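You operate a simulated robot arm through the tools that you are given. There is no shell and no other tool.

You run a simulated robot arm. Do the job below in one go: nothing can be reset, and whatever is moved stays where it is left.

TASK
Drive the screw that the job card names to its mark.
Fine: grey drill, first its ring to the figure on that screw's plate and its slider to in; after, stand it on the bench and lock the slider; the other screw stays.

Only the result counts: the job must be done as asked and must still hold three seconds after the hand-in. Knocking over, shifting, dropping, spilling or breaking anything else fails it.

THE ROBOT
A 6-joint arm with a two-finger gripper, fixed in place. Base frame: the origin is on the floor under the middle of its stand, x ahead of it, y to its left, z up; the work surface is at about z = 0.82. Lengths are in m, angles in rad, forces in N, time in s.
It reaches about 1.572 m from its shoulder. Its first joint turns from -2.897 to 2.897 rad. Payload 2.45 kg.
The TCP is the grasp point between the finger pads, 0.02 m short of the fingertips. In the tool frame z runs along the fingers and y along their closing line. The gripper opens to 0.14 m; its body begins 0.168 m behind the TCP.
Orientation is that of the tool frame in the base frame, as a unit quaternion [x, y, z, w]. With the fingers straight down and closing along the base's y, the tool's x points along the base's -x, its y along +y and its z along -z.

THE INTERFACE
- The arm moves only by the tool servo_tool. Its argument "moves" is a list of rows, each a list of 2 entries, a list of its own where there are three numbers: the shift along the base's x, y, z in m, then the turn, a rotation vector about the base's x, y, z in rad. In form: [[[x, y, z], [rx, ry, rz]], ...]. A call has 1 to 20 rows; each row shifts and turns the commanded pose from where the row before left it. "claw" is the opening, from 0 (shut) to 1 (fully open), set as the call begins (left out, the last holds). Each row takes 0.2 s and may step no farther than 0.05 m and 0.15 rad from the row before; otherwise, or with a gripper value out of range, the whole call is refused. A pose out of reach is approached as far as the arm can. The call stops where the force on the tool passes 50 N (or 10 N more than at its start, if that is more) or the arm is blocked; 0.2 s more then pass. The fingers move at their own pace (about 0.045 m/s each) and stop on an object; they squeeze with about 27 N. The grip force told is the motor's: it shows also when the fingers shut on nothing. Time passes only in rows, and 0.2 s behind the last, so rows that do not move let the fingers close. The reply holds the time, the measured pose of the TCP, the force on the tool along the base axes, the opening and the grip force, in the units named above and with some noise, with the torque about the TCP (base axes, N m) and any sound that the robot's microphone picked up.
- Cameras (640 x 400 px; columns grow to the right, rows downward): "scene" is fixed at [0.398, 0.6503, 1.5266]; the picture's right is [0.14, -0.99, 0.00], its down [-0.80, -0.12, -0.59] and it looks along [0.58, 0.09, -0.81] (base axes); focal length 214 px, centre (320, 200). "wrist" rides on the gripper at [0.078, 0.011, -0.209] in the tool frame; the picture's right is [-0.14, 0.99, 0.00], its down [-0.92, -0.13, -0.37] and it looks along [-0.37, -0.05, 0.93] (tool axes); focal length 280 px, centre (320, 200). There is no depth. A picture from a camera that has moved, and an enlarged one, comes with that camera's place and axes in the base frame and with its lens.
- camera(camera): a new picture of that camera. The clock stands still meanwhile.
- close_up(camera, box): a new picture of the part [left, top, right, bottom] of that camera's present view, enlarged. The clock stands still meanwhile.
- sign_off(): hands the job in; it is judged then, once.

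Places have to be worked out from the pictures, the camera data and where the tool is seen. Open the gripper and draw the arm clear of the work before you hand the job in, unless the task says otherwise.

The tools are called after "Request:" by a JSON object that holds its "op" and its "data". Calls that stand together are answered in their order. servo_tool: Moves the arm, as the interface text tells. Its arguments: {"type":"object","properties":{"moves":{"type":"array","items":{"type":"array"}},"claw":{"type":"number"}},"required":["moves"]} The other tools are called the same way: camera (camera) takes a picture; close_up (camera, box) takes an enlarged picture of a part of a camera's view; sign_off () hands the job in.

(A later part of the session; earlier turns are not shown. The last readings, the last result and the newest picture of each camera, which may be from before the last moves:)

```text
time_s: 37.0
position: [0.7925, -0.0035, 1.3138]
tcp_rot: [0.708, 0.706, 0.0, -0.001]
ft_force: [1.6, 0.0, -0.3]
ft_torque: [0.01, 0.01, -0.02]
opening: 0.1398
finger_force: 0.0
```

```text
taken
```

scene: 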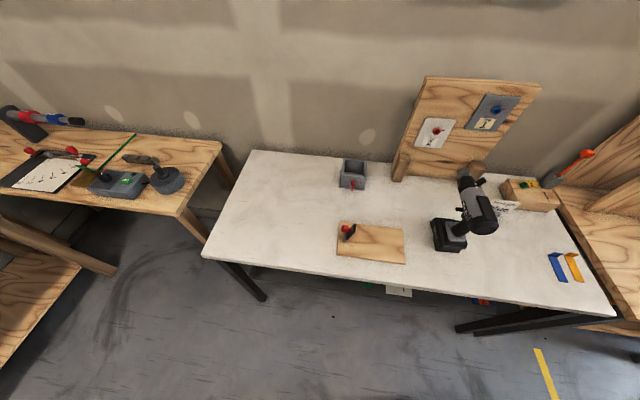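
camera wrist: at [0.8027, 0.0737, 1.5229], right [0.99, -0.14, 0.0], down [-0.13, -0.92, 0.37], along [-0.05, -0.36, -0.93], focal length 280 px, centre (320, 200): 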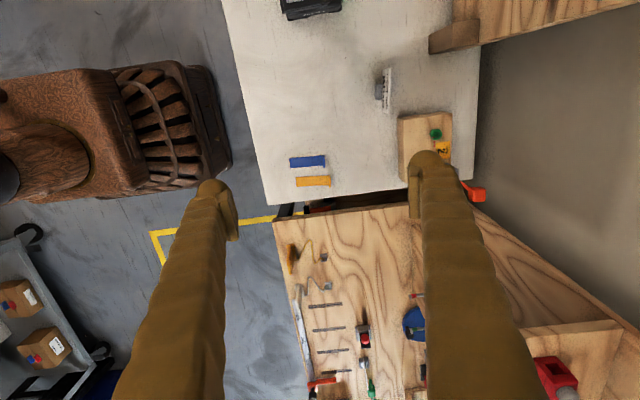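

Clear so far. Now I'll tilt the fingers to point along +y, staying well above and to the right of the drill.

Request:
{"op": "servo_tool", "data": {"moves": [[[0, 0.011, -0.0136], [0.1428, 0, 0]], [[0, 0.011, -0.0136], [0.1428, 0, 0]], [[0, 0.011, -0.0136], [0.1428, 0, 0]], [[0, 0.011, -0.0136], [0.1428, 0, 0]], [[0, 0.011, -0.0136], [0.1428, 0, 0]], [[0, 0.011, -0.0136], [0.1428, 0, 0]], [[0, 0.011, -0.0136], [0.1428, 0, 0]], [[0, 0.011, -0.0136], [0.1428, 0, 0]], [[0, 0.011, -0.0136], [0.1428, 0, 0]], [[0, 0.011, -0.0136], [0.1428, 0, 0]], [[0, 0.011, -0.0136], [0.1428, 0, 0]]]}}

Request:
{"op": "camera", "data": {"camera": "wrist"}}

Request:
{"op": "camera", "data": {"camera": "scene"}}

```text
time_s: 39.4
position: [0.789, 0.1158, 1.1673]
tcp_rot: [0.5, 0.5, 0.5, -0.5]
ft_force: [-0.3, 0.6, 0.3]
ft_torque: [-0.06, -0.02, 0.01]
opening: 0.1403
finger_force: 0.2
```

```text
taken
camera wrist: at [0.8007, -0.0939, 1.2444], right [0.99, 0.0, -0.14], down [-0.13, -0.37, -0.92], along [-0.05, 0.93, -0.36], focal length 280 px, centre (320, 200)
```

wrist: 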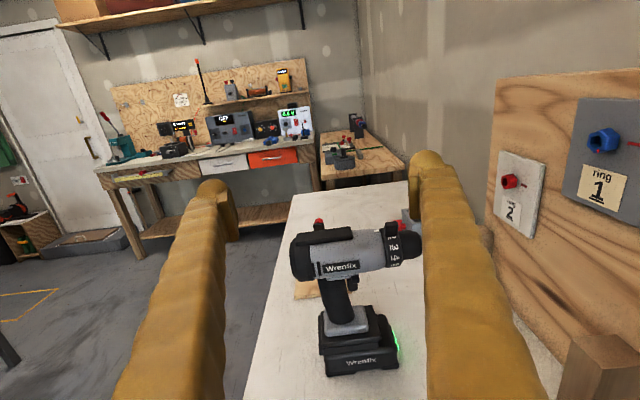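

```text
taken
```

scene: 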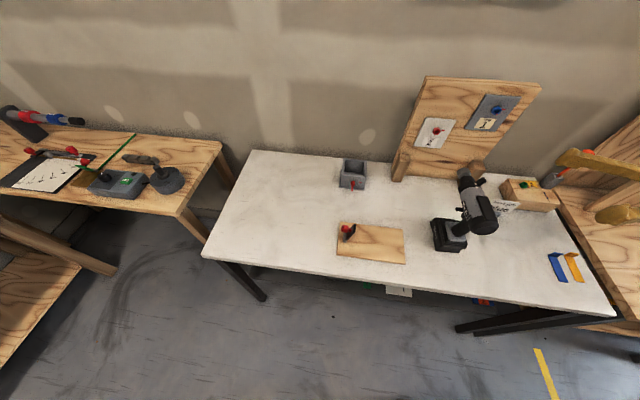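

This is a good upright view from the right. I'll zoom in to measure the handle, trigger and slider.

Request:
{"op": "close_up", "data": {"camera": "wrist", "box": [280, 210, 430, 385]}}

Request:
{"op": "close_up", "data": {"camera": "wrist", "box": [305, 260, 375, 330]}}

Request:
{"op": "close_up", "data": {"camera": "wrist", "box": [330, 265, 366, 295]}}

```text
2.29 times, centred on (355, 298) of wrist
camera zoom: at [0.8007, -0.0939, 1.2444], right [0.99, 0.0, -0.14], down [-0.13, -0.37, -0.92], along [-0.05, 0.93, -0.36], focal length 641 px, centre (240, -23)
```

zoom: 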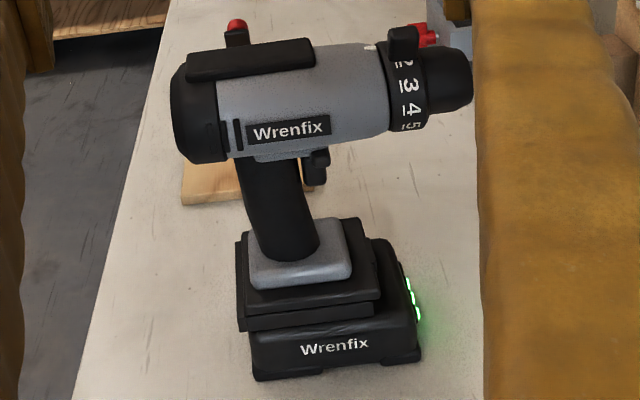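

```text
5.71 times, centred on (340, 295) of wrist
camera zoom: at [0.8007, -0.0939, 1.2444], right [0.99, 0.0, -0.14], down [-0.13, -0.37, -0.92], along [-0.05, 0.93, -0.36], focal length 1602 px, centre (206, -343)
```

zoom: 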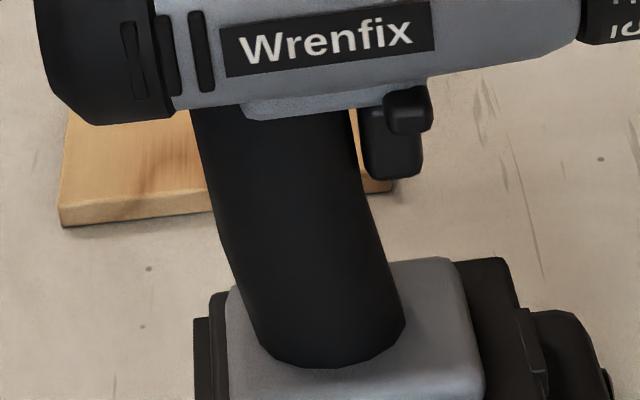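

```text
13.33 times, centred on (348, 280) of wrist
camera zoom: at [0.8007, -0.0939, 1.2444], right [0.99, 0.0, -0.14], down [-0.13, -0.37, -0.92], along [-0.05, 0.93, -0.36], focal length 3738 px, centre (-53, -867)
```

zoom: 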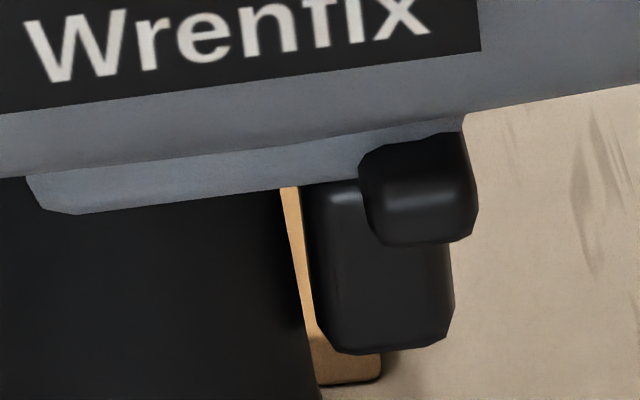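

Trigger front is at x≈0.818, handle rear at x≈0.761, the trigger spans z 0.956–0.982 and the slider's underside is at 0.983. I'll grip at (0.787, 0.258, 0.961). First I descend beside the drill with the fingers wide open.

Request:
{"op": "servo_tool", "data": {"moves": [[[-0.0004, 0, -0.0412], [0, 0, 0]], [[-0.0004, 0, -0.0412], [0, 0, 0]], [[-0.0004, 0, -0.0412], [0, 0, 0]], [[-0.0004, 0, -0.0412], [0, 0, 0]], [[-0.0004, 0, -0.0412], [0, 0, 0]], [[0, 0, 0], [0, 0, 0]]]}}

Request:
{"op": "camera", "data": {"camera": "wrist"}}

Request:
{"op": "close_up", "data": {"camera": "scene", "box": [420, 130, 640, 290]}}

```text
time_s: 40.8
position: [0.7894, 0.1146, 0.9589]
tcp_rot: [0.499, 0.5, 0.5, -0.5]
ft_force: [0.0, 0.1, 0.0]
ft_torque: [0.03, -0.01, 0.02]
opening: 0.14
finger_force: 0.1
```

```text
taken
camera wrist: at [0.8016, -0.0936, 1.0364], right [0.99, 0.0, -0.14], down [-0.13, -0.37, -0.92], along [-0.05, 0.93, -0.36], focal length 280 px, centre (320, 200)
```

wrist: 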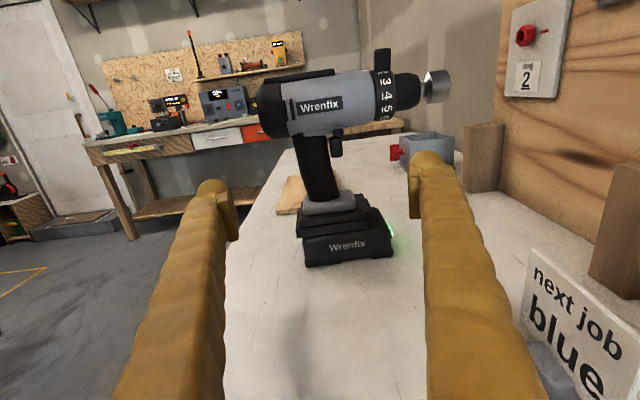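

```text
2.50 times, centred on (530, 210) of scene
camera zoom: at [0.398, 0.6503, 1.5266], right [0.14, -0.99, 0.0], down [-0.8, -0.12, -0.59], along [0.58, 0.09, -0.81], focal length 536 px, centre (-205, 175)
```

zoom: 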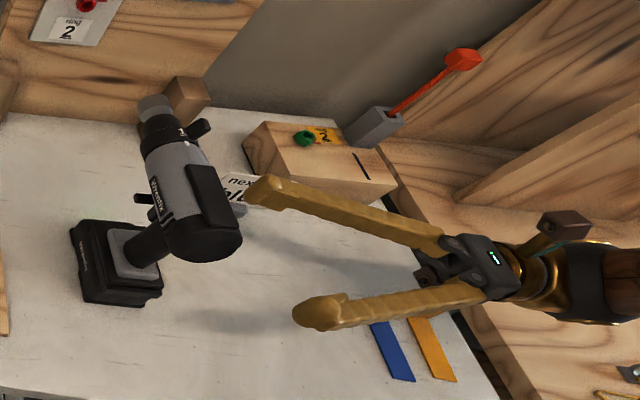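

Everything is clear of the card and the block. I'll slide in along +y around the handle and trigger, with a small correction in x and z.

Request:
{"op": "servo_tool", "data": {"moves": [[[-0.003, 0.03, 0.002], [0, 0, 0]], [[0, 0.0375, 0], [0, 0, 0]], [[0, 0.0375, 0], [0, 0, 0]], [[0, 0.0375, 0], [0, 0, 0]], [[0, 0, 0], [0, 0, 0]]]}}

Request:
{"op": "camera", "data": {"camera": "wrist"}}

Request:
{"op": "close_up", "data": {"camera": "wrist", "box": [230, 110, 430, 260]}}

Request:
{"op": "close_up", "data": {"camera": "scene", "box": [420, 160, 540, 270]}}

```text
time_s: 42.0
position: [0.7857, 0.2611, 0.9613]
tcp_rot: [0.5, 0.5, 0.5, -0.5]
ft_force: [-0.1, 0.6, -0.2]
ft_torque: [0.01, 0.02, 0.0]
opening: 0.14
finger_force: 0.1
```

```text
taken
camera wrist: at [0.7977, 0.0524, 1.0387], right [0.99, 0.0, -0.14], down [-0.13, -0.37, -0.92], along [-0.05, 0.93, -0.36], focal length 280 px, centre (320, 200)
```

wrist: 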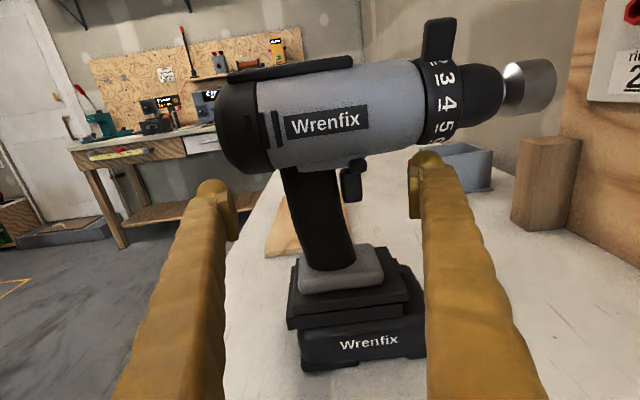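

```text
2.67 times, centred on (330, 185) of wrist
camera zoom: at [0.7977, 0.0524, 1.0387], right [0.99, 0.0, -0.14], down [-0.13, -0.37, -0.92], along [-0.05, 0.93, -0.36], focal length 748 px, centre (293, 240)
```

zoom: 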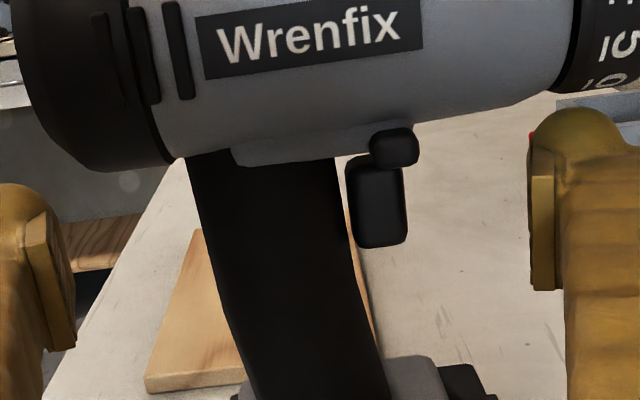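

```text
3.64 times, centred on (480, 215) of scene
camera zoom: at [0.398, 0.6503, 1.5266], right [0.14, -0.99, 0.0], down [-0.8, -0.12, -0.59], along [0.58, 0.09, -0.81], focal length 780 px, centre (-262, 146)
```

zoom: 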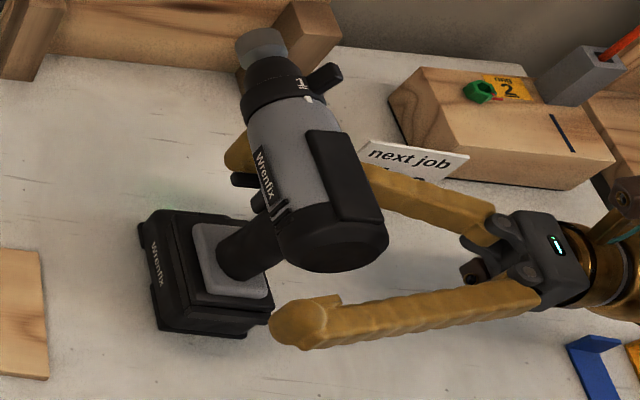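

The pads will meet the trigger's lower part and the handle's back, about 6 mm below the slider. I'll close to 64 mm first to check clearances.

Request:
{"op": "servo_tool", "data": {"moves": [[[0.002, 0, 0.001], [0, 0, 0]], [[0, 0, 0], [0, 0, 0]], [[0, 0, 0], [0, 0, 0]], [[0, 0, 0], [0, 0, 0]]], "claw": 0.465}}

Request:
{"op": "close_up", "data": {"camera": "wrist", "box": [250, 130, 390, 240]}}

```text
time_s: 43.0
position: [0.7891, 0.2611, 0.9618]
tcp_rot: [0.501, 0.5, 0.5, -0.5]
ft_force: [-0.1, 0.1, -0.5]
ft_torque: [-0.03, -0.01, 0.03]
opening: 0.0649
finger_force: 0.1
```

```text
3.64 times, centred on (320, 185) of wrist
camera zoom: at [0.7996, 0.0514, 1.0397], right [0.99, 0.0, -0.14], down [-0.13, -0.37, -0.92], along [-0.05, 0.93, -0.36], focal length 1020 px, centre (320, 254)
```

zoom: 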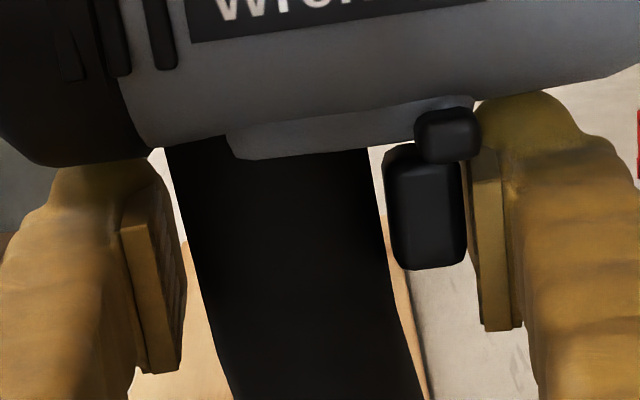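

The front finger's rounded back is level with the slider's underside, so I'll lower 3 mm for clearance and then close onto the handle and trigger.

Request:
{"op": "servo_tool", "data": {"moves": [[[0, 0, -0.003], [0, 0, 0]], [[0, 0, 0], [0, 0, 0]]]}}

Request:
{"op": "servo_tool", "data": {"moves": [[[0, 0, 0], [0, 0, 0]], [[0, 0, 0], [0, 0, 0]]], "claw": 0.0}}

Request:
{"op": "close_up", "data": {"camera": "wrist", "box": [250, 130, 390, 240]}}

Request:
{"op": "camera", "data": {"camera": "wrist"}}

```text
time_s: 43.6
position: [0.7876, 0.2606, 0.9592]
tcp_rot: [0.5, 0.5, 0.5, -0.5]
ft_force: [-0.3, -0.1, 0.5]
ft_torque: [-0.01, 0.0, 0.0]
opening: 0.0656
finger_force: 0.1
```

```text
time_s: 44.2
position: [0.7864, 0.261, 0.9598]
tcp_rot: [-0.499, -0.5, -0.5, 0.501]
ft_force: [-5.1, -0.3, 3.2]
ft_torque: [0.12, -0.25, 0.02]
opening: 0.044
finger_force: 24.2
```

```text
3.64 times, centred on (320, 185) of wrist
camera zoom: at [0.7987, 0.0516, 1.0374], right [0.99, 0.0, -0.14], down [-0.13, -0.37, -0.92], along [-0.05, 0.93, -0.36], focal length 1020 px, centre (320, 254)
```

zoom: 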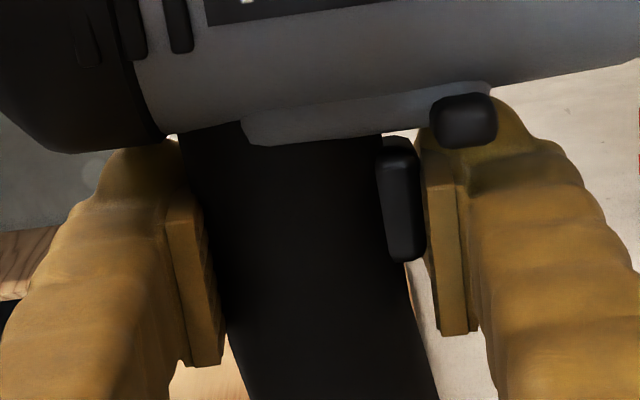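

```text
taken
camera wrist: at [0.7987, 0.0516, 1.0374], right [0.99, 0.0, -0.14], down [-0.13, -0.37, -0.92], along [-0.05, 0.93, -0.36], focal length 280 px, centre (320, 200)
```

wrist: 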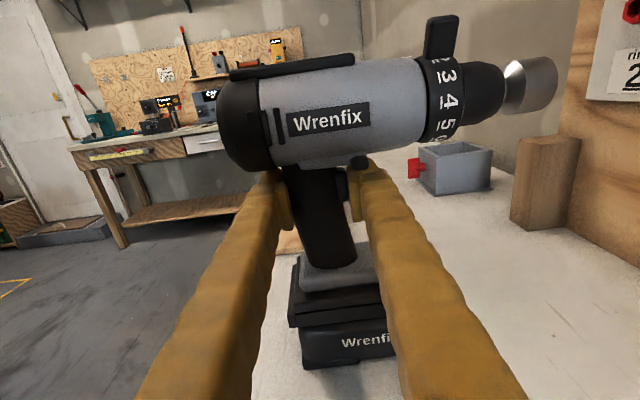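

The grip is on at 44 mm with the trigger pressed in. I'll hold for a moment and listen for the motor.

Request:
{"op": "servo_tool", "data": {"moves": [[[0, 0, 0], [0, 0, 0]], [[0, 0, 0], [0, 0, 0]], [[0, 0, 0], [0, 0, 0]]]}}

Request:
{"op": "close_up", "data": {"camera": "wrist", "box": [430, 20, 570, 130]}}

Request:
{"op": "close_up", "data": {"camera": "scene", "box": [430, 160, 520, 250]}}

```text
time_s: 45.0
position: [0.7882, 0.2609, 0.9603]
tcp_rot: [0.499, 0.5, 0.501, -0.5]
ft_force: [-6.4, 1.5, 4.8]
ft_torque: [-0.02, -0.35, 0.07]
opening: 0.0428
finger_force: 27.3
```

```text
3.64 times, centred on (500, 75) of wrist
camera zoom: at [0.7987, 0.0516, 1.0375], right [0.99, 0.0, -0.14], down [-0.13, -0.37, -0.92], along [-0.05, 0.93, -0.36], focal length 1020 px, centre (-334, 654)
```

zoom: 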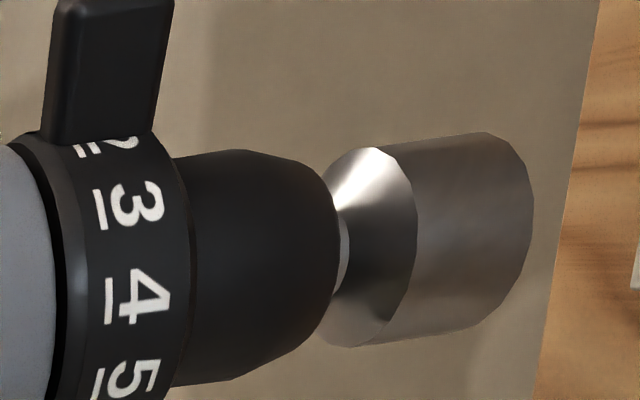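

```text
4.44 times, centred on (475, 205) of scene
camera zoom: at [0.398, 0.6503, 1.5266], right [0.14, -0.99, 0.0], down [-0.8, -0.12, -0.59], along [0.58, 0.09, -0.81], focal length 953 px, centre (-369, 178)
```

zoom: 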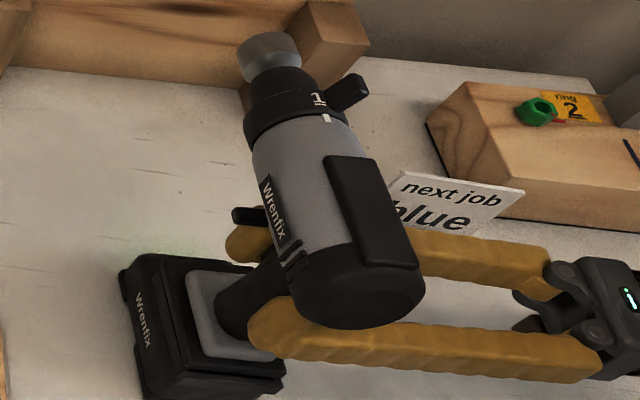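

The trigger is fully squeezed with the handle held firmly. I'll lift the drill 2 cm and check that the hold is stable.

Request:
{"op": "servo_tool", "data": {"moves": [[[0, 0, 0.007], [0, 0, 0]], [[0, 0, 0.007], [0, 0, 0]], [[0, 0, 0.007], [0, 0, 0]], [[0, 0, 0], [0, 0, 0]]]}}

Request:
{"op": "camera", "data": {"camera": "wrist"}}

Request:
{"op": "close_up", "data": {"camera": "scene", "box": [420, 150, 530, 260]}}

```text
time_s: 46.0
position: [0.7876, 0.2611, 0.9785]
tcp_rot: [0.501, 0.5, 0.5, -0.499]
ft_force: [0.1, -0.2, -12.6]
ft_torque: [0.03, 0.3, 0.02]
opening: 0.042
finger_force: 27.0
```

```text
taken
camera wrist: at [0.7987, 0.0512, 1.0569], right [0.99, 0.0, -0.14], down [-0.13, -0.37, -0.92], along [-0.05, 0.93, -0.36], focal length 280 px, centre (320, 200)
```

wrist: 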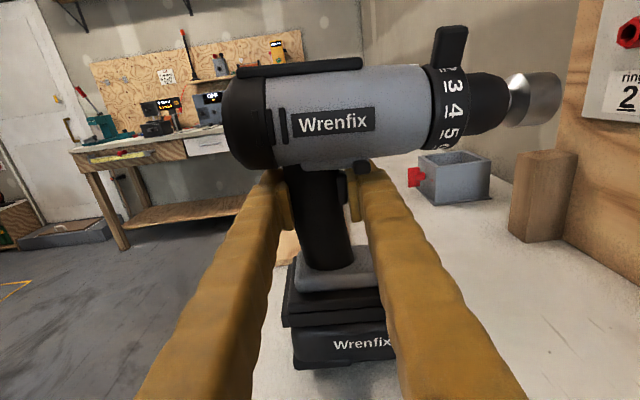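

```text
3.64 times, centred on (475, 205) of scene
camera zoom: at [0.398, 0.6503, 1.5266], right [0.14, -0.99, 0.0], down [-0.8, -0.12, -0.59], along [0.58, 0.09, -0.81], focal length 780 px, centre (-244, 182)
```

zoom: 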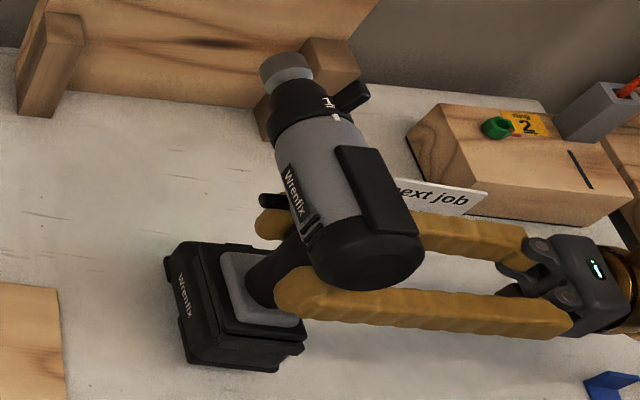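

The drill weighs about 1.3 kg and is held, with the nose dipping about 0.06 rad. I'll raise it further and check whether the tilt stays stable.

Request:
{"op": "servo_tool", "data": {"moves": [[[0, 0, 0.015], [0, 0, 0]], [[0, 0, 0.02], [0, 0, 0]], [[0, 0, 0.02], [0, 0, 0]], [[0, 0, 0.02], [0, 0, 0]], [[0, 0, 0], [0, 0, 0]], [[0, 0, 0], [0, 0, 0]]]}}

Request:
{"op": "camera", "data": {"camera": "wrist"}}

Request:
{"op": "close_up", "data": {"camera": "wrist", "box": [210, 10, 570, 235]}}

Request:
{"op": "camera", "data": {"camera": "scene"}}

```text
time_s: 47.4
position: [0.7876, 0.2589, 1.0564]
tcp_rot: [0.5, 0.5, 0.5, -0.5]
ft_force: [0.4, 0.2, -13.6]
ft_torque: [0.07, 0.25, 0.02]
opening: 0.0421
finger_force: 27.4
```

```text
taken
camera wrist: at [0.7978, 0.0497, 1.1336], right [0.99, 0.0, -0.14], down [-0.13, -0.37, -0.92], along [-0.05, 0.93, -0.36], focal length 280 px, centre (320, 200)
```

wrist: 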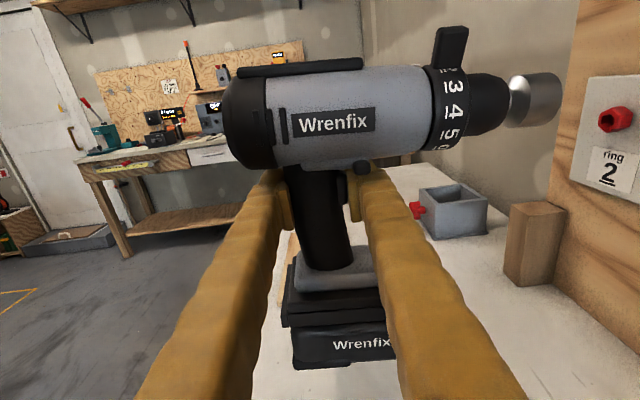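

```text
1.78 times, centred on (390, 122) of wrist
camera zoom: at [0.7978, 0.0497, 1.1336], right [0.99, 0.0, -0.14], down [-0.13, -0.37, -0.92], along [-0.05, 0.93, -0.36], focal length 498 px, centre (196, 338)
```

zoom: 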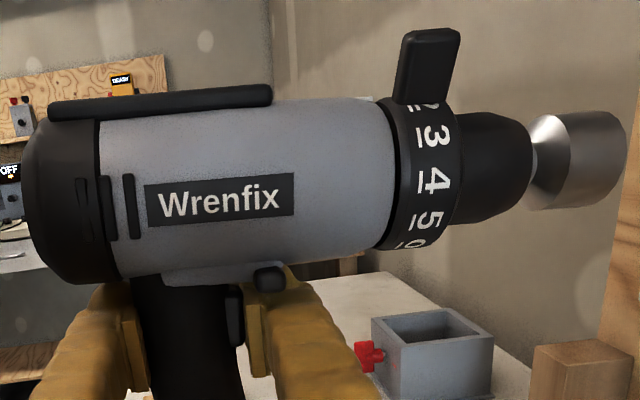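

```text
taken
```

scene: 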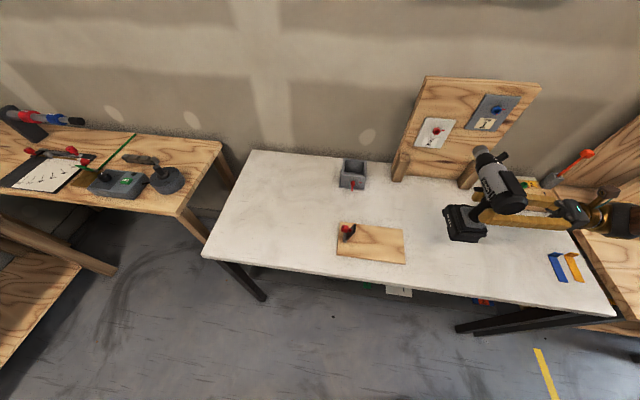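

The hold is stable: a constant 0.068 rad nose-down with the tip about 0.17 m ahead of the TCP. I'll level the drill and bring it to about 4 cm in front of the blue screw.

Request:
{"op": "servo_tool", "data": {"moves": [[[0, -0.014, 0.0095], [0, -0.017, 0]], [[0.02, -0.014, 0.0095], [0, -0.017, 0]], [[0.031, -0.014, 0.0095], [0, -0.017, 0]], [[0.031, -0.014, 0.0095], [0, -0.017, 0]], [[0, 0, 0], [0, 0, 0]]]}}

Request:
{"op": "camera", "data": {"camera": "wrist"}}

Request:
{"op": "camera", "data": {"camera": "scene"}}

Request:
{"op": "close_up", "data": {"camera": "scene", "box": [450, 80, 550, 190]}}

Request:
{"op": "close_up", "data": {"camera": "wrist", "box": [400, 10, 640, 180]}}

```text
time_s: 48.6
position: [0.868, 0.2041, 1.0929]
tcp_rot: [0.483, 0.517, 0.517, -0.483]
ft_force: [0.7, 0.3, -13.7]
ft_torque: [0.03, 0.33, -0.02]
opening: 0.0419
finger_force: 26.8
```

```text
taken
camera wrist: at [0.8747, -0.0051, 1.1712], right [1.0, 0.0, -0.07], down [-0.07, -0.37, -0.93], along [-0.03, 0.93, -0.37], focal length 280 px, centre (320, 200)
```

wrist: 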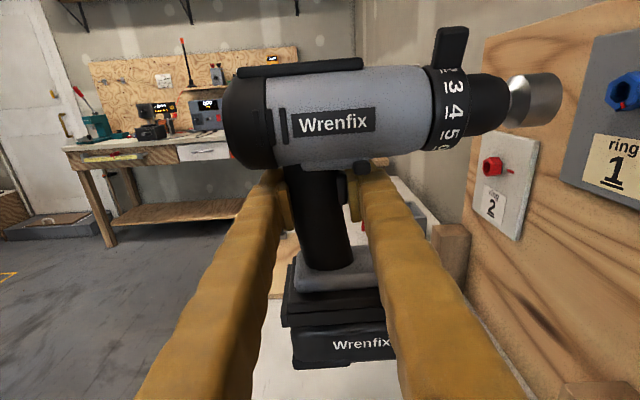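

```text
taken
```

scene: 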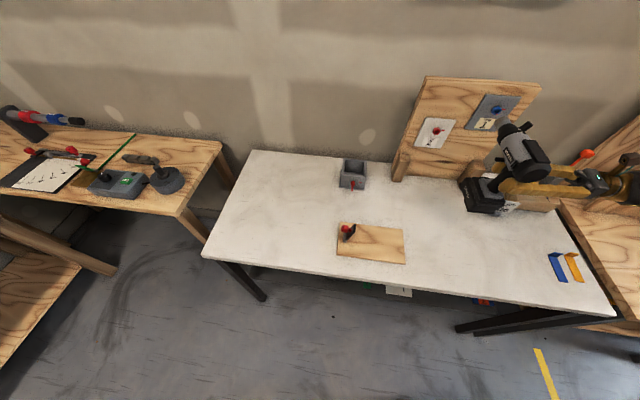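

```text
3.64 times, centred on (500, 135) of scene
camera zoom: at [0.398, 0.6503, 1.5266], right [0.14, -0.99, 0.0], down [-0.8, -0.12, -0.59], along [0.58, 0.09, -0.81], focal length 780 px, centre (-334, 436)
```

zoom: 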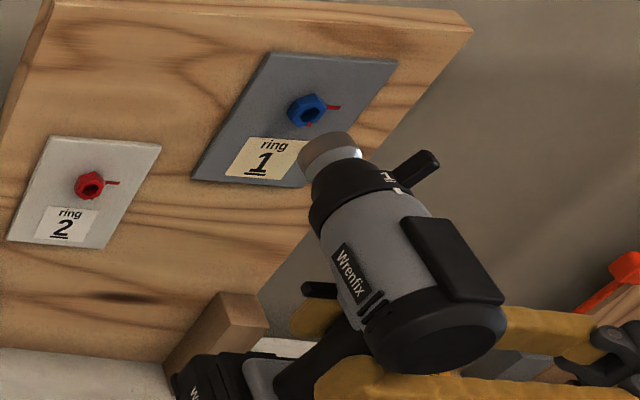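

```text
2.35 times, centred on (520, 95) of wrist
camera zoom: at [0.8747, -0.0051, 1.1712], right [1.0, 0.0, -0.07], down [-0.07, -0.37, -0.93], along [-0.03, 0.93, -0.37], focal length 660 px, centre (-151, 447)
```

zoom: 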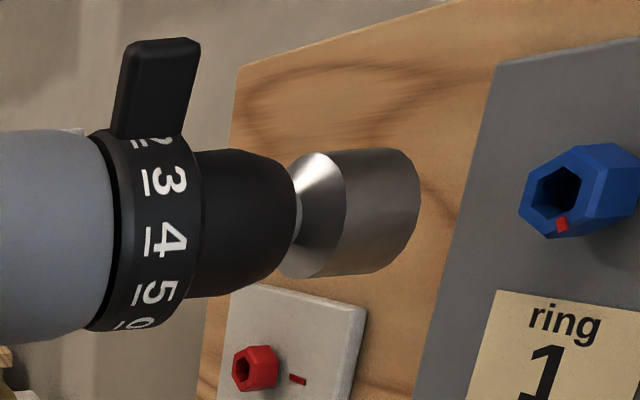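

The drill is level, with its axis z≈1.153 against the screw at 1.1556. Next I'll check lateral alignment with high zoom from the scene camera.

Request:
{"op": "close_up", "data": {"camera": "scene", "box": [480, 95, 530, 145]}}

Request:
{"op": "close_up", "data": {"camera": "scene", "box": [485, 110, 560, 195]}}

```text
8.00 times, centred on (505, 120) of scene
camera zoom: at [0.398, 0.6503, 1.5266], right [0.14, -0.99, 0.0], down [-0.8, -0.12, -0.59], along [0.58, 0.09, -0.81], focal length 1716 px, centre (-1160, 840)
```

zoom: 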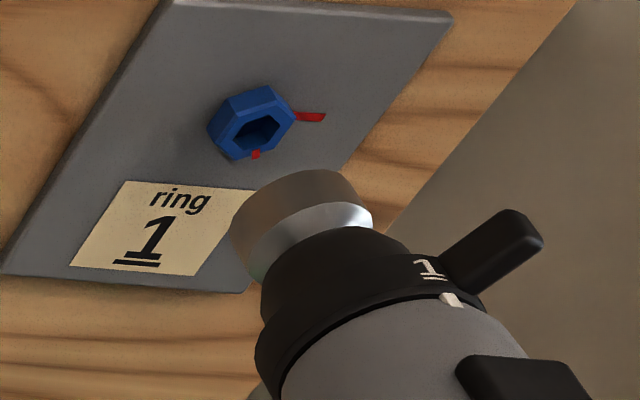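

```text
4.71 times, centred on (522, 152) of scene
camera zoom: at [0.398, 0.6503, 1.5266], right [0.14, -0.99, 0.0], down [-0.8, -0.12, -0.59], along [0.58, 0.09, -0.81], focal length 1009 px, centre (-633, 424)
```

zoom: 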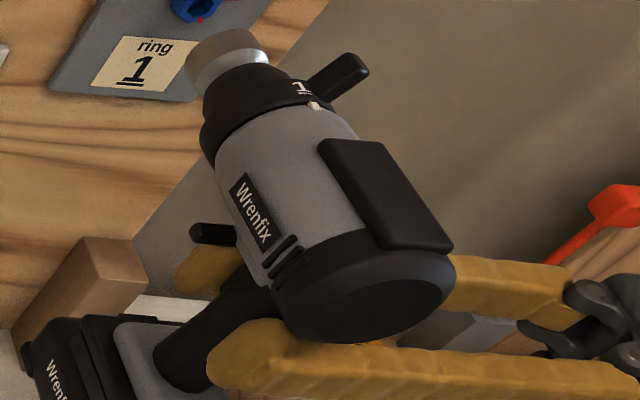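

Socket tip ≈(1.032, 0.2015, 1.153) against the screw axis at (0.200, 1.1555). I'll make the small correction and advance 3 cm.

Request:
{"op": "servo_tool", "data": {"moves": [[[0.01, -0.0015, 0.0025], [0, 0, 0]], [[0.01, 0, 0], [0, 0, 0]], [[0.01, 0, 0], [0, 0, 0]], [[0, 0, 0], [0, 0, 0]]]}}

Request:
{"op": "close_up", "data": {"camera": "wrist", "box": [440, 30, 640, 170]}}

Request:
{"op": "close_up", "data": {"camera": "scene", "box": [480, 95, 530, 145]}}

```text
time_s: 49.6
position: [0.8992, 0.2021, 1.0955]
tcp_rot: [0.482, 0.517, 0.516, -0.484]
ft_force: [-0.9, -0.2, -12.9]
ft_torque: [-0.01, 0.36, -0.03]
opening: 0.042
finger_force: 26.4
```

```text
2.86 times, centred on (540, 100) of wrist
camera zoom: at [0.9048, -0.0074, 1.174], right [1.0, 0.0, -0.07], down [-0.07, -0.37, -0.93], along [-0.03, 0.93, -0.37], focal length 801 px, centre (-309, 486)
```

zoom: 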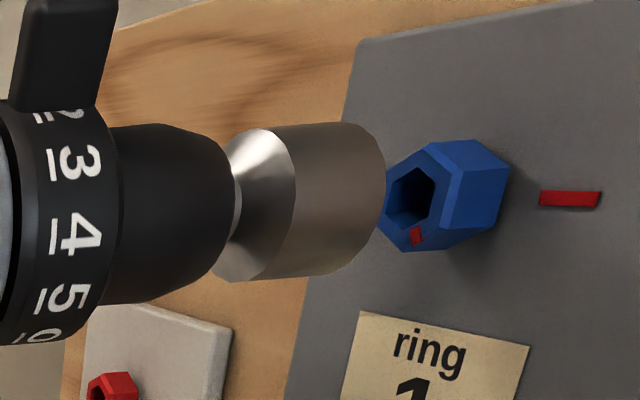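

```text
8.00 times, centred on (505, 120) of scene
camera zoom: at [0.398, 0.6503, 1.5266], right [0.14, -0.99, 0.0], down [-0.8, -0.12, -0.59], along [0.58, 0.09, -0.81], focal length 1716 px, centre (-1160, 840)
```

zoom: 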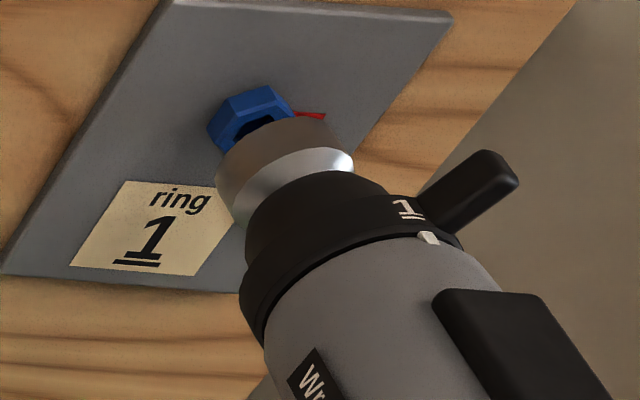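

Socket and screw are aligned to within about 1–2 mm, with a gap of about 1.6 cm. I'll advance slowly and watch force and sound.

Request:
{"op": "servo_tool", "data": {"moves": [[[0.004, 0, 0], [0, 0, 0]], [[0.004, 0, 0], [0, 0, 0]], [[0.003, 0, 0], [0, 0, 0]], [[0.002, 0, 0], [0, 0, 0]], [[0.002, 0, 0], [0, 0, 0]]]}}

Request:
{"op": "close_up", "data": {"camera": "wrist", "box": [460, 30, 640, 160]}}

Request:
{"op": "close_up", "data": {"camera": "scene", "box": [480, 95, 530, 145]}}

```text
time_s: 50.8
position: [0.9146, 0.2017, 1.0934]
tcp_rot: [0.483, 0.517, 0.517, -0.483]
ft_force: [-0.3, -1.0, -13.2]
ft_torque: [0.06, 0.34, 0.0]
opening: 0.0422
finger_force: 27.5
```

```text
3.08 times, centred on (550, 95) of wrist
camera zoom: at [0.92, -0.0075, 1.1729], right [1.0, 0.0, -0.07], down [-0.06, -0.37, -0.93], along [-0.03, 0.93, -0.37], focal length 863 px, centre (-388, 523)
```

zoom: 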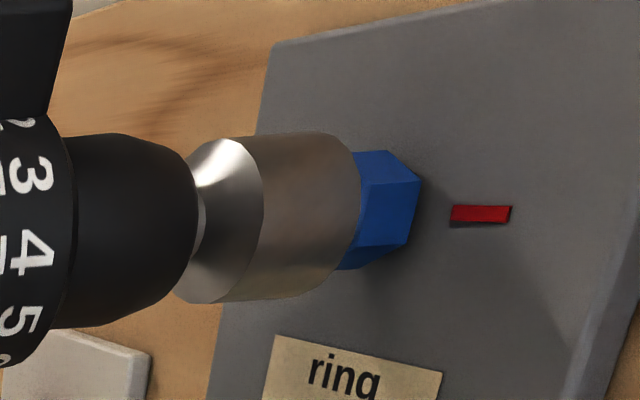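

```text
8.00 times, centred on (505, 120) of scene
camera zoom: at [0.398, 0.6503, 1.5266], right [0.14, -0.99, 0.0], down [-0.8, -0.12, -0.59], along [0.58, 0.09, -0.81], focal length 1716 px, centre (-1160, 840)
```

zoom: 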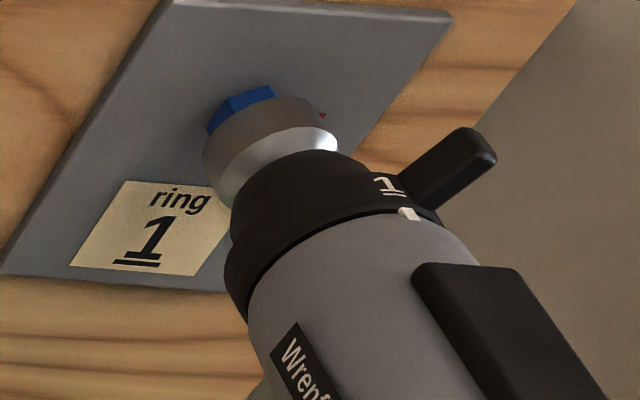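

The socket rim is at or just over the head's front with no contact force yet. I'll continue slowly.

Request:
{"op": "servo_tool", "data": {"moves": [[[0.002, 0, 0], [0, 0, 0]], [[0.002, 0, 0], [0, 0, 0]], [[0.002, 0, 0], [0, 0, 0]], [[0, 0, 0], [0, 0, 0]]]}}

Request:
{"op": "close_up", "data": {"camera": "wrist", "box": [460, 30, 640, 160]}}

Request:
{"op": "close_up", "data": {"camera": "scene", "box": [480, 95, 530, 145]}}

```text
time_s: 51.8
position: [0.92, 0.2033, 1.0959]
tcp_rot: [0.482, 0.517, 0.516, -0.483]
ft_force: [0.9, 0.2, -13.4]
ft_torque: [0.04, 0.34, -0.01]
opening: 0.0421
finger_force: 27.2
```

```text
3.08 times, centred on (550, 95) of wrist
camera zoom: at [0.9258, -0.0072, 1.1737], right [1.0, 0.0, -0.07], down [-0.07, -0.37, -0.93], along [-0.03, 0.93, -0.37], focal length 863 px, centre (-388, 523)
```

zoom: 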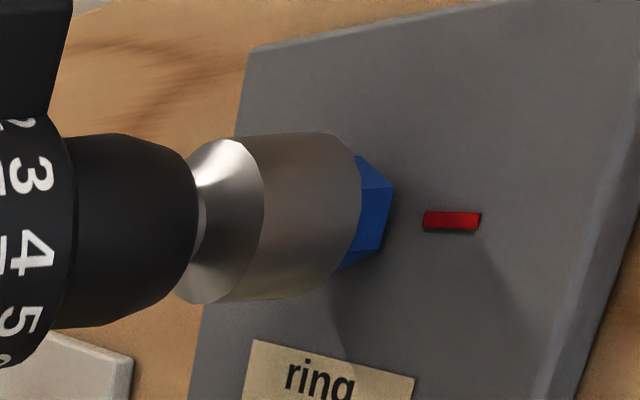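

```text
8.00 times, centred on (505, 120) of scene
camera zoom: at [0.398, 0.6503, 1.5266], right [0.14, -0.99, 0.0], down [-0.8, -0.12, -0.59], along [0.58, 0.09, -0.81], focal length 1716 px, centre (-1160, 840)
```

zoom: 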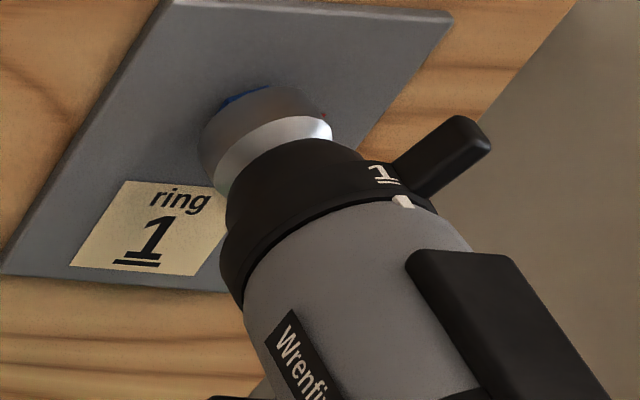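

The socket is sliding over the head and the head may be turning already. I'll press on a little and hold.

Request:
{"op": "servo_tool", "data": {"moves": [[[0.002, 0, 0], [0, 0, 0]], [[0.002, 0, 0], [0, 0, 0]], [[0, 0, 0], [0, 0, 0]]]}}

Request:
{"op": "close_up", "data": {"camera": "wrist", "box": [460, 30, 640, 160]}}

```text
time_s: 52.6
position: [0.9248, 0.2014, 1.0967]
tcp_rot: [0.482, 0.517, 0.517, -0.482]
ft_force: [0.3, -0.8, -14.2]
ft_torque: [0.02, 0.36, 0.0]
opening: 0.0422
finger_force: 27.0
```

```text
3.08 times, centred on (550, 95) of wrist
camera zoom: at [0.9301, -0.0074, 1.1745], right [1.0, 0.0, -0.07], down [-0.07, -0.37, -0.93], along [-0.03, 0.93, -0.37], focal length 863 px, centre (-388, 523)
```

zoom: 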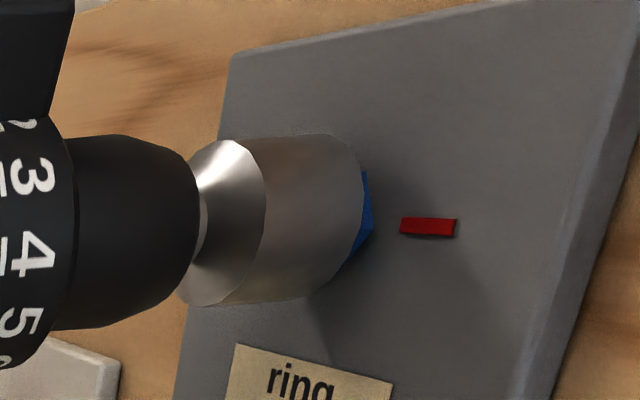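

The hex corner's position is changing between frames, so it seems to be turning. I'll hold in place and sample again.

Request:
{"op": "servo_tool", "data": {"moves": [[[0, 0, 0], [0, 0, 0]]]}}

Request:
{"op": "close_up", "data": {"camera": "wrist", "box": [530, 60, 620, 125]}}

Request:
{"op": "servo_tool", "data": {"moves": [[[0.001, 0, 0], [0, 0, 0]]]}}

Request:
{"op": "close_up", "data": {"camera": "wrist", "box": [530, 60, 620, 125]}}

```text
time_s: 53.0
position: [0.9233, 0.2027, 1.0968]
tcp_rot: [0.482, 0.517, 0.517, -0.482]
ft_force: [-0.1, 1.1, -13.2]
ft_torque: [0.05, 0.31, 0.01]
opening: 0.0422
finger_force: 27.2
```

```text
6.15 times, centred on (575, 92) of wrist
camera zoom: at [0.93, -0.0074, 1.1746], right [1.0, 0.0, -0.07], down [-0.07, -0.37, -0.93], along [-0.03, 0.93, -0.37], focal length 1726 px, centre (-1249, 862)
```

zoom: 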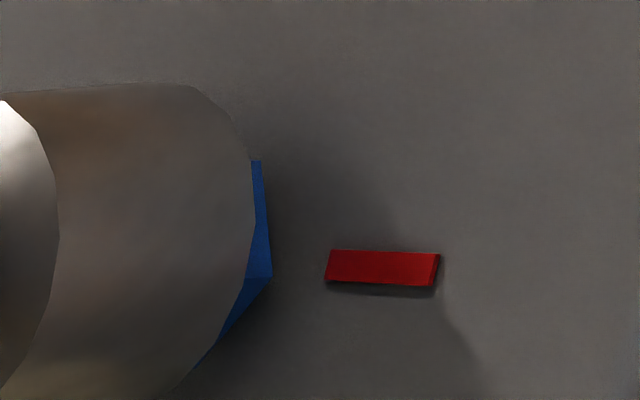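

```text
time_s: 53.4
position: [0.9251, 0.2018, 1.0958]
tcp_rot: [0.482, 0.517, 0.517, -0.483]
ft_force: [-0.1, 0.2, -12.6]
ft_torque: [0.04, 0.32, 0.02]
opening: 0.0421
finger_force: 26.4
```

```text
6.15 times, centred on (575, 92) of wrist
camera zoom: at [0.9306, -0.0078, 1.1742], right [1.0, 0.0, -0.07], down [-0.07, -0.37, -0.93], along [-0.03, 0.93, -0.37], focal length 1726 px, centre (-1249, 862)
```

zoom: 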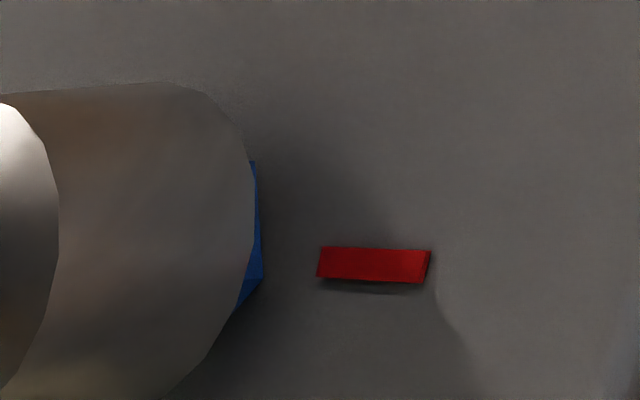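

No change over the last samples, so it isn't turning now. I'll back the socket off 3 cm and look at the screw's tick and depth.

Request:
{"op": "servo_tool", "data": {"moves": [[[-0.006, 0, 0], [0, 0, 0]], [[-0.008, 0, 0], [0, 0, 0]], [[-0.01, 0, 0], [0, 0, 0]], [[-0.01, 0, 0], [0, 0, 0]], [[0, 0, 0], [0, 0, 0]]]}}

Request:
{"op": "close_up", "data": {"camera": "wrist", "box": [440, 30, 640, 170]}}

Request:
{"op": "close_up", "data": {"camera": "scene", "box": [485, 95, 525, 130]}}

```text
time_s: 54.6
position: [0.8916, 0.2023, 1.0957]
tcp_rot: [0.483, 0.516, 0.517, -0.483]
ft_force: [0.4, 0.4, -13.6]
ft_torque: [0.01, 0.35, 0.03]
opening: 0.0423
finger_force: 27.2
```

```text
2.86 times, centred on (540, 100) of wrist
camera zoom: at [0.8975, -0.008, 1.1739], right [1.0, 0.0, -0.07], down [-0.07, -0.37, -0.93], along [-0.03, 0.93, -0.37], focal length 801 px, centre (-309, 486)
```

zoom: 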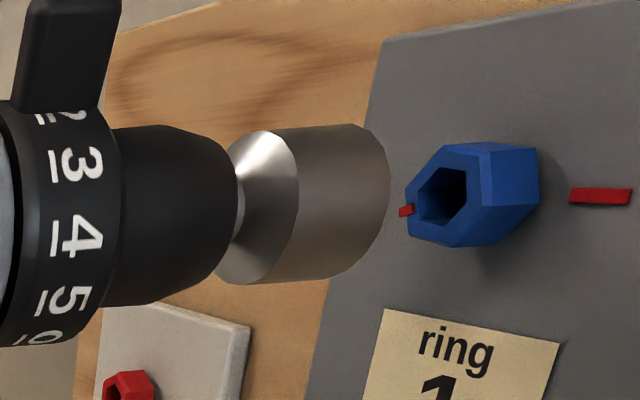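

```text
11.43 times, centred on (505, 112) of scene
camera zoom: at [0.398, 0.6503, 1.5266], right [0.14, -0.99, 0.0], down [-0.8, -0.12, -0.59], along [0.58, 0.09, -0.81], focal length 2451 px, centre (-1794, 1200)
```

zoom: 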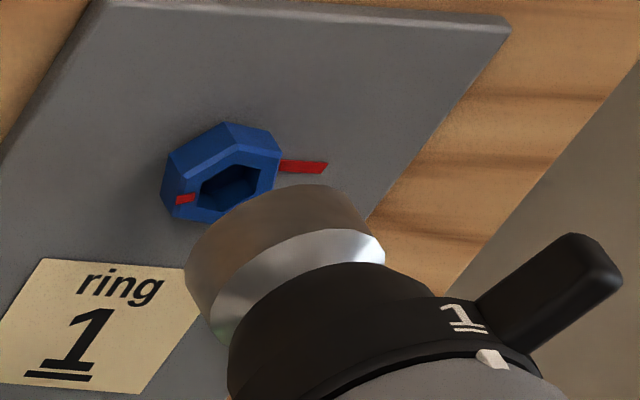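

The tick moved clockwise from about 4:45 to about 8:15, so the drill runs in the right "in" direction, but it stopped short of the 3 o'clock mark. I'll re-engage in steps and watch when it turns.

Request:
{"op": "servo_tool", "data": {"moves": [[[0.008, 0, 0], [0, 0, 0]], [[0.008, 0, 0], [0, 0, 0]], [[0.006, 0, 0], [0, 0, 0]]]}}

Request:
{"op": "close_up", "data": {"camera": "wrist", "box": [510, 40, 640, 135]}}

Request:
{"op": "servo_tool", "data": {"moves": [[[0.004, 0, 0], [0, 0, 0]]]}}

Request:
{"op": "close_up", "data": {"camera": "wrist", "box": [510, 40, 640, 135]}}

Request:
{"op": "servo_tool", "data": {"moves": [[[0.002, 0, 0], [0, 0, 0]]]}}

Request:
{"op": "close_up", "data": {"camera": "wrist", "box": [510, 40, 640, 135]}}

```text
time_s: 55.4
position: [0.9133, 0.2024, 1.0968]
tcp_rot: [0.482, 0.517, 0.517, -0.483]
ft_force: [0.0, 0.1, -12.8]
ft_torque: [0.02, 0.31, 0.01]
opening: 0.042
finger_force: 27.0
```

```text
4.21 times, centred on (575, 88) of wrist
camera zoom: at [0.9186, -0.0067, 1.1743], right [1.0, 0.0, -0.07], down [-0.06, -0.37, -0.93], along [-0.03, 0.93, -0.37], focal length 1181 px, centre (-754, 674)
```

zoom: 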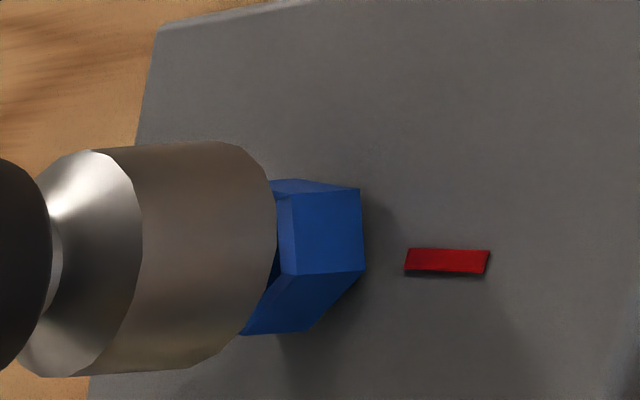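

```text
time_s: 55.8
position: [0.9154, 0.2027, 1.0964]
tcp_rot: [0.483, 0.516, 0.517, -0.483]
ft_force: [-0.2, -0.7, -12.9]
ft_torque: [0.01, 0.36, -0.03]
opening: 0.0418
finger_force: 26.9
```

```text
4.21 times, centred on (575, 88) of wrist
camera zoom: at [0.9229, -0.0067, 1.175], right [1.0, 0.0, -0.07], down [-0.07, -0.37, -0.93], along [-0.03, 0.93, -0.37], focal length 1181 px, centre (-754, 674)
```

zoom: 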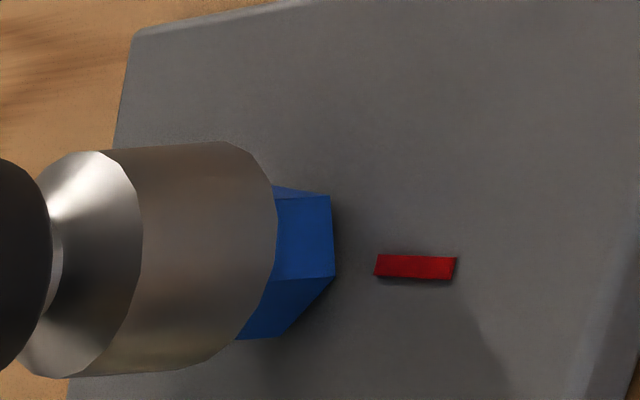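

```text
time_s: 56.2
position: [0.9181, 0.2007, 1.0973]
tcp_rot: [0.483, 0.516, 0.517, -0.483]
ft_force: [-0.7, 0.1, -13.5]
ft_torque: [0.04, 0.3, 0.0]
opening: 0.0419
finger_force: 26.9
```

```text
4.21 times, centred on (575, 88) of wrist
camera zoom: at [0.9246, -0.0074, 1.1754], right [1.0, 0.0, -0.07], down [-0.07, -0.37, -0.93], along [-0.03, 0.93, -0.37], focal length 1181 px, centre (-754, 674)
```

zoom: 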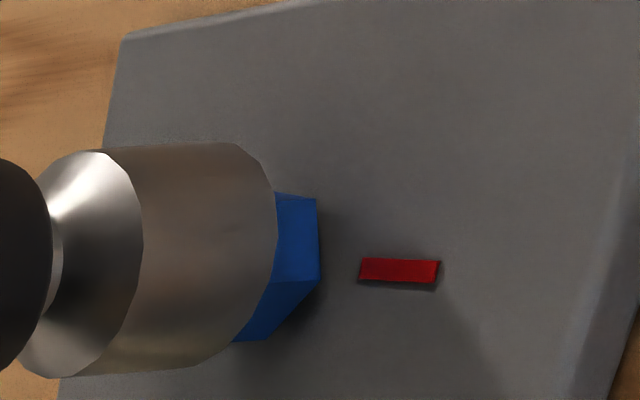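

No rotation now. I'll check whether the slider or trigger changed state.

Request:
{"op": "close_up", "data": {"camera": "wrist", "box": [260, 130, 400, 230]}}

Request:
{"op": "close_up", "data": {"camera": "scene", "box": [475, 105, 545, 180]}}

Request:
{"op": "close_up", "data": {"camera": "scene", "box": [485, 135, 525, 165]}}

```text
4.00 times, centred on (330, 180) of wrist
camera zoom: at [0.9246, -0.0074, 1.1754], right [1.0, 0.0, -0.07], down [-0.07, -0.37, -0.93], along [-0.03, 0.93, -0.37], focal length 1122 px, centre (280, 280)
```

zoom: 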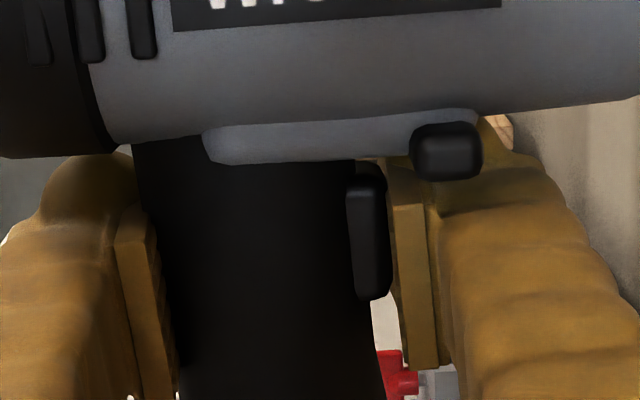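

```text
5.33 times, centred on (510, 142) of scene
camera zoom: at [0.398, 0.6503, 1.5266], right [0.14, -0.99, 0.0], down [-0.8, -0.12, -0.59], along [0.58, 0.09, -0.81], focal length 1144 px, centre (-693, 507)
```

zoom: 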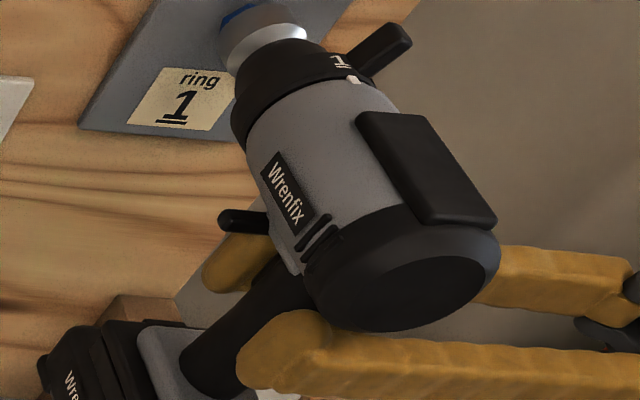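

```text
13.33 times, centred on (505, 150) of scene
camera zoom: at [0.398, 0.6503, 1.5266], right [0.14, -0.99, 0.0], down [-0.8, -0.12, -0.59], along [0.58, 0.09, -0.81], focal length 2860 px, centre (-2147, 867)
```

zoom: 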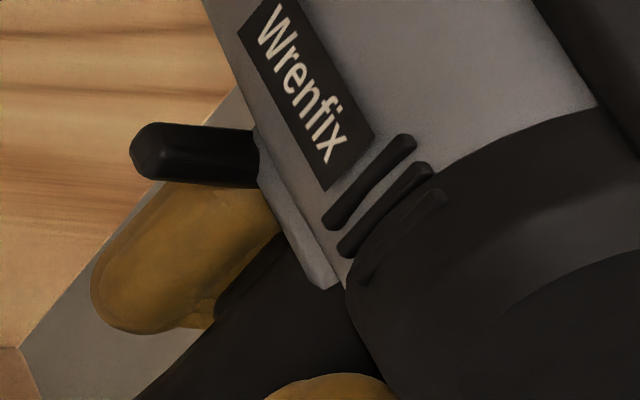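

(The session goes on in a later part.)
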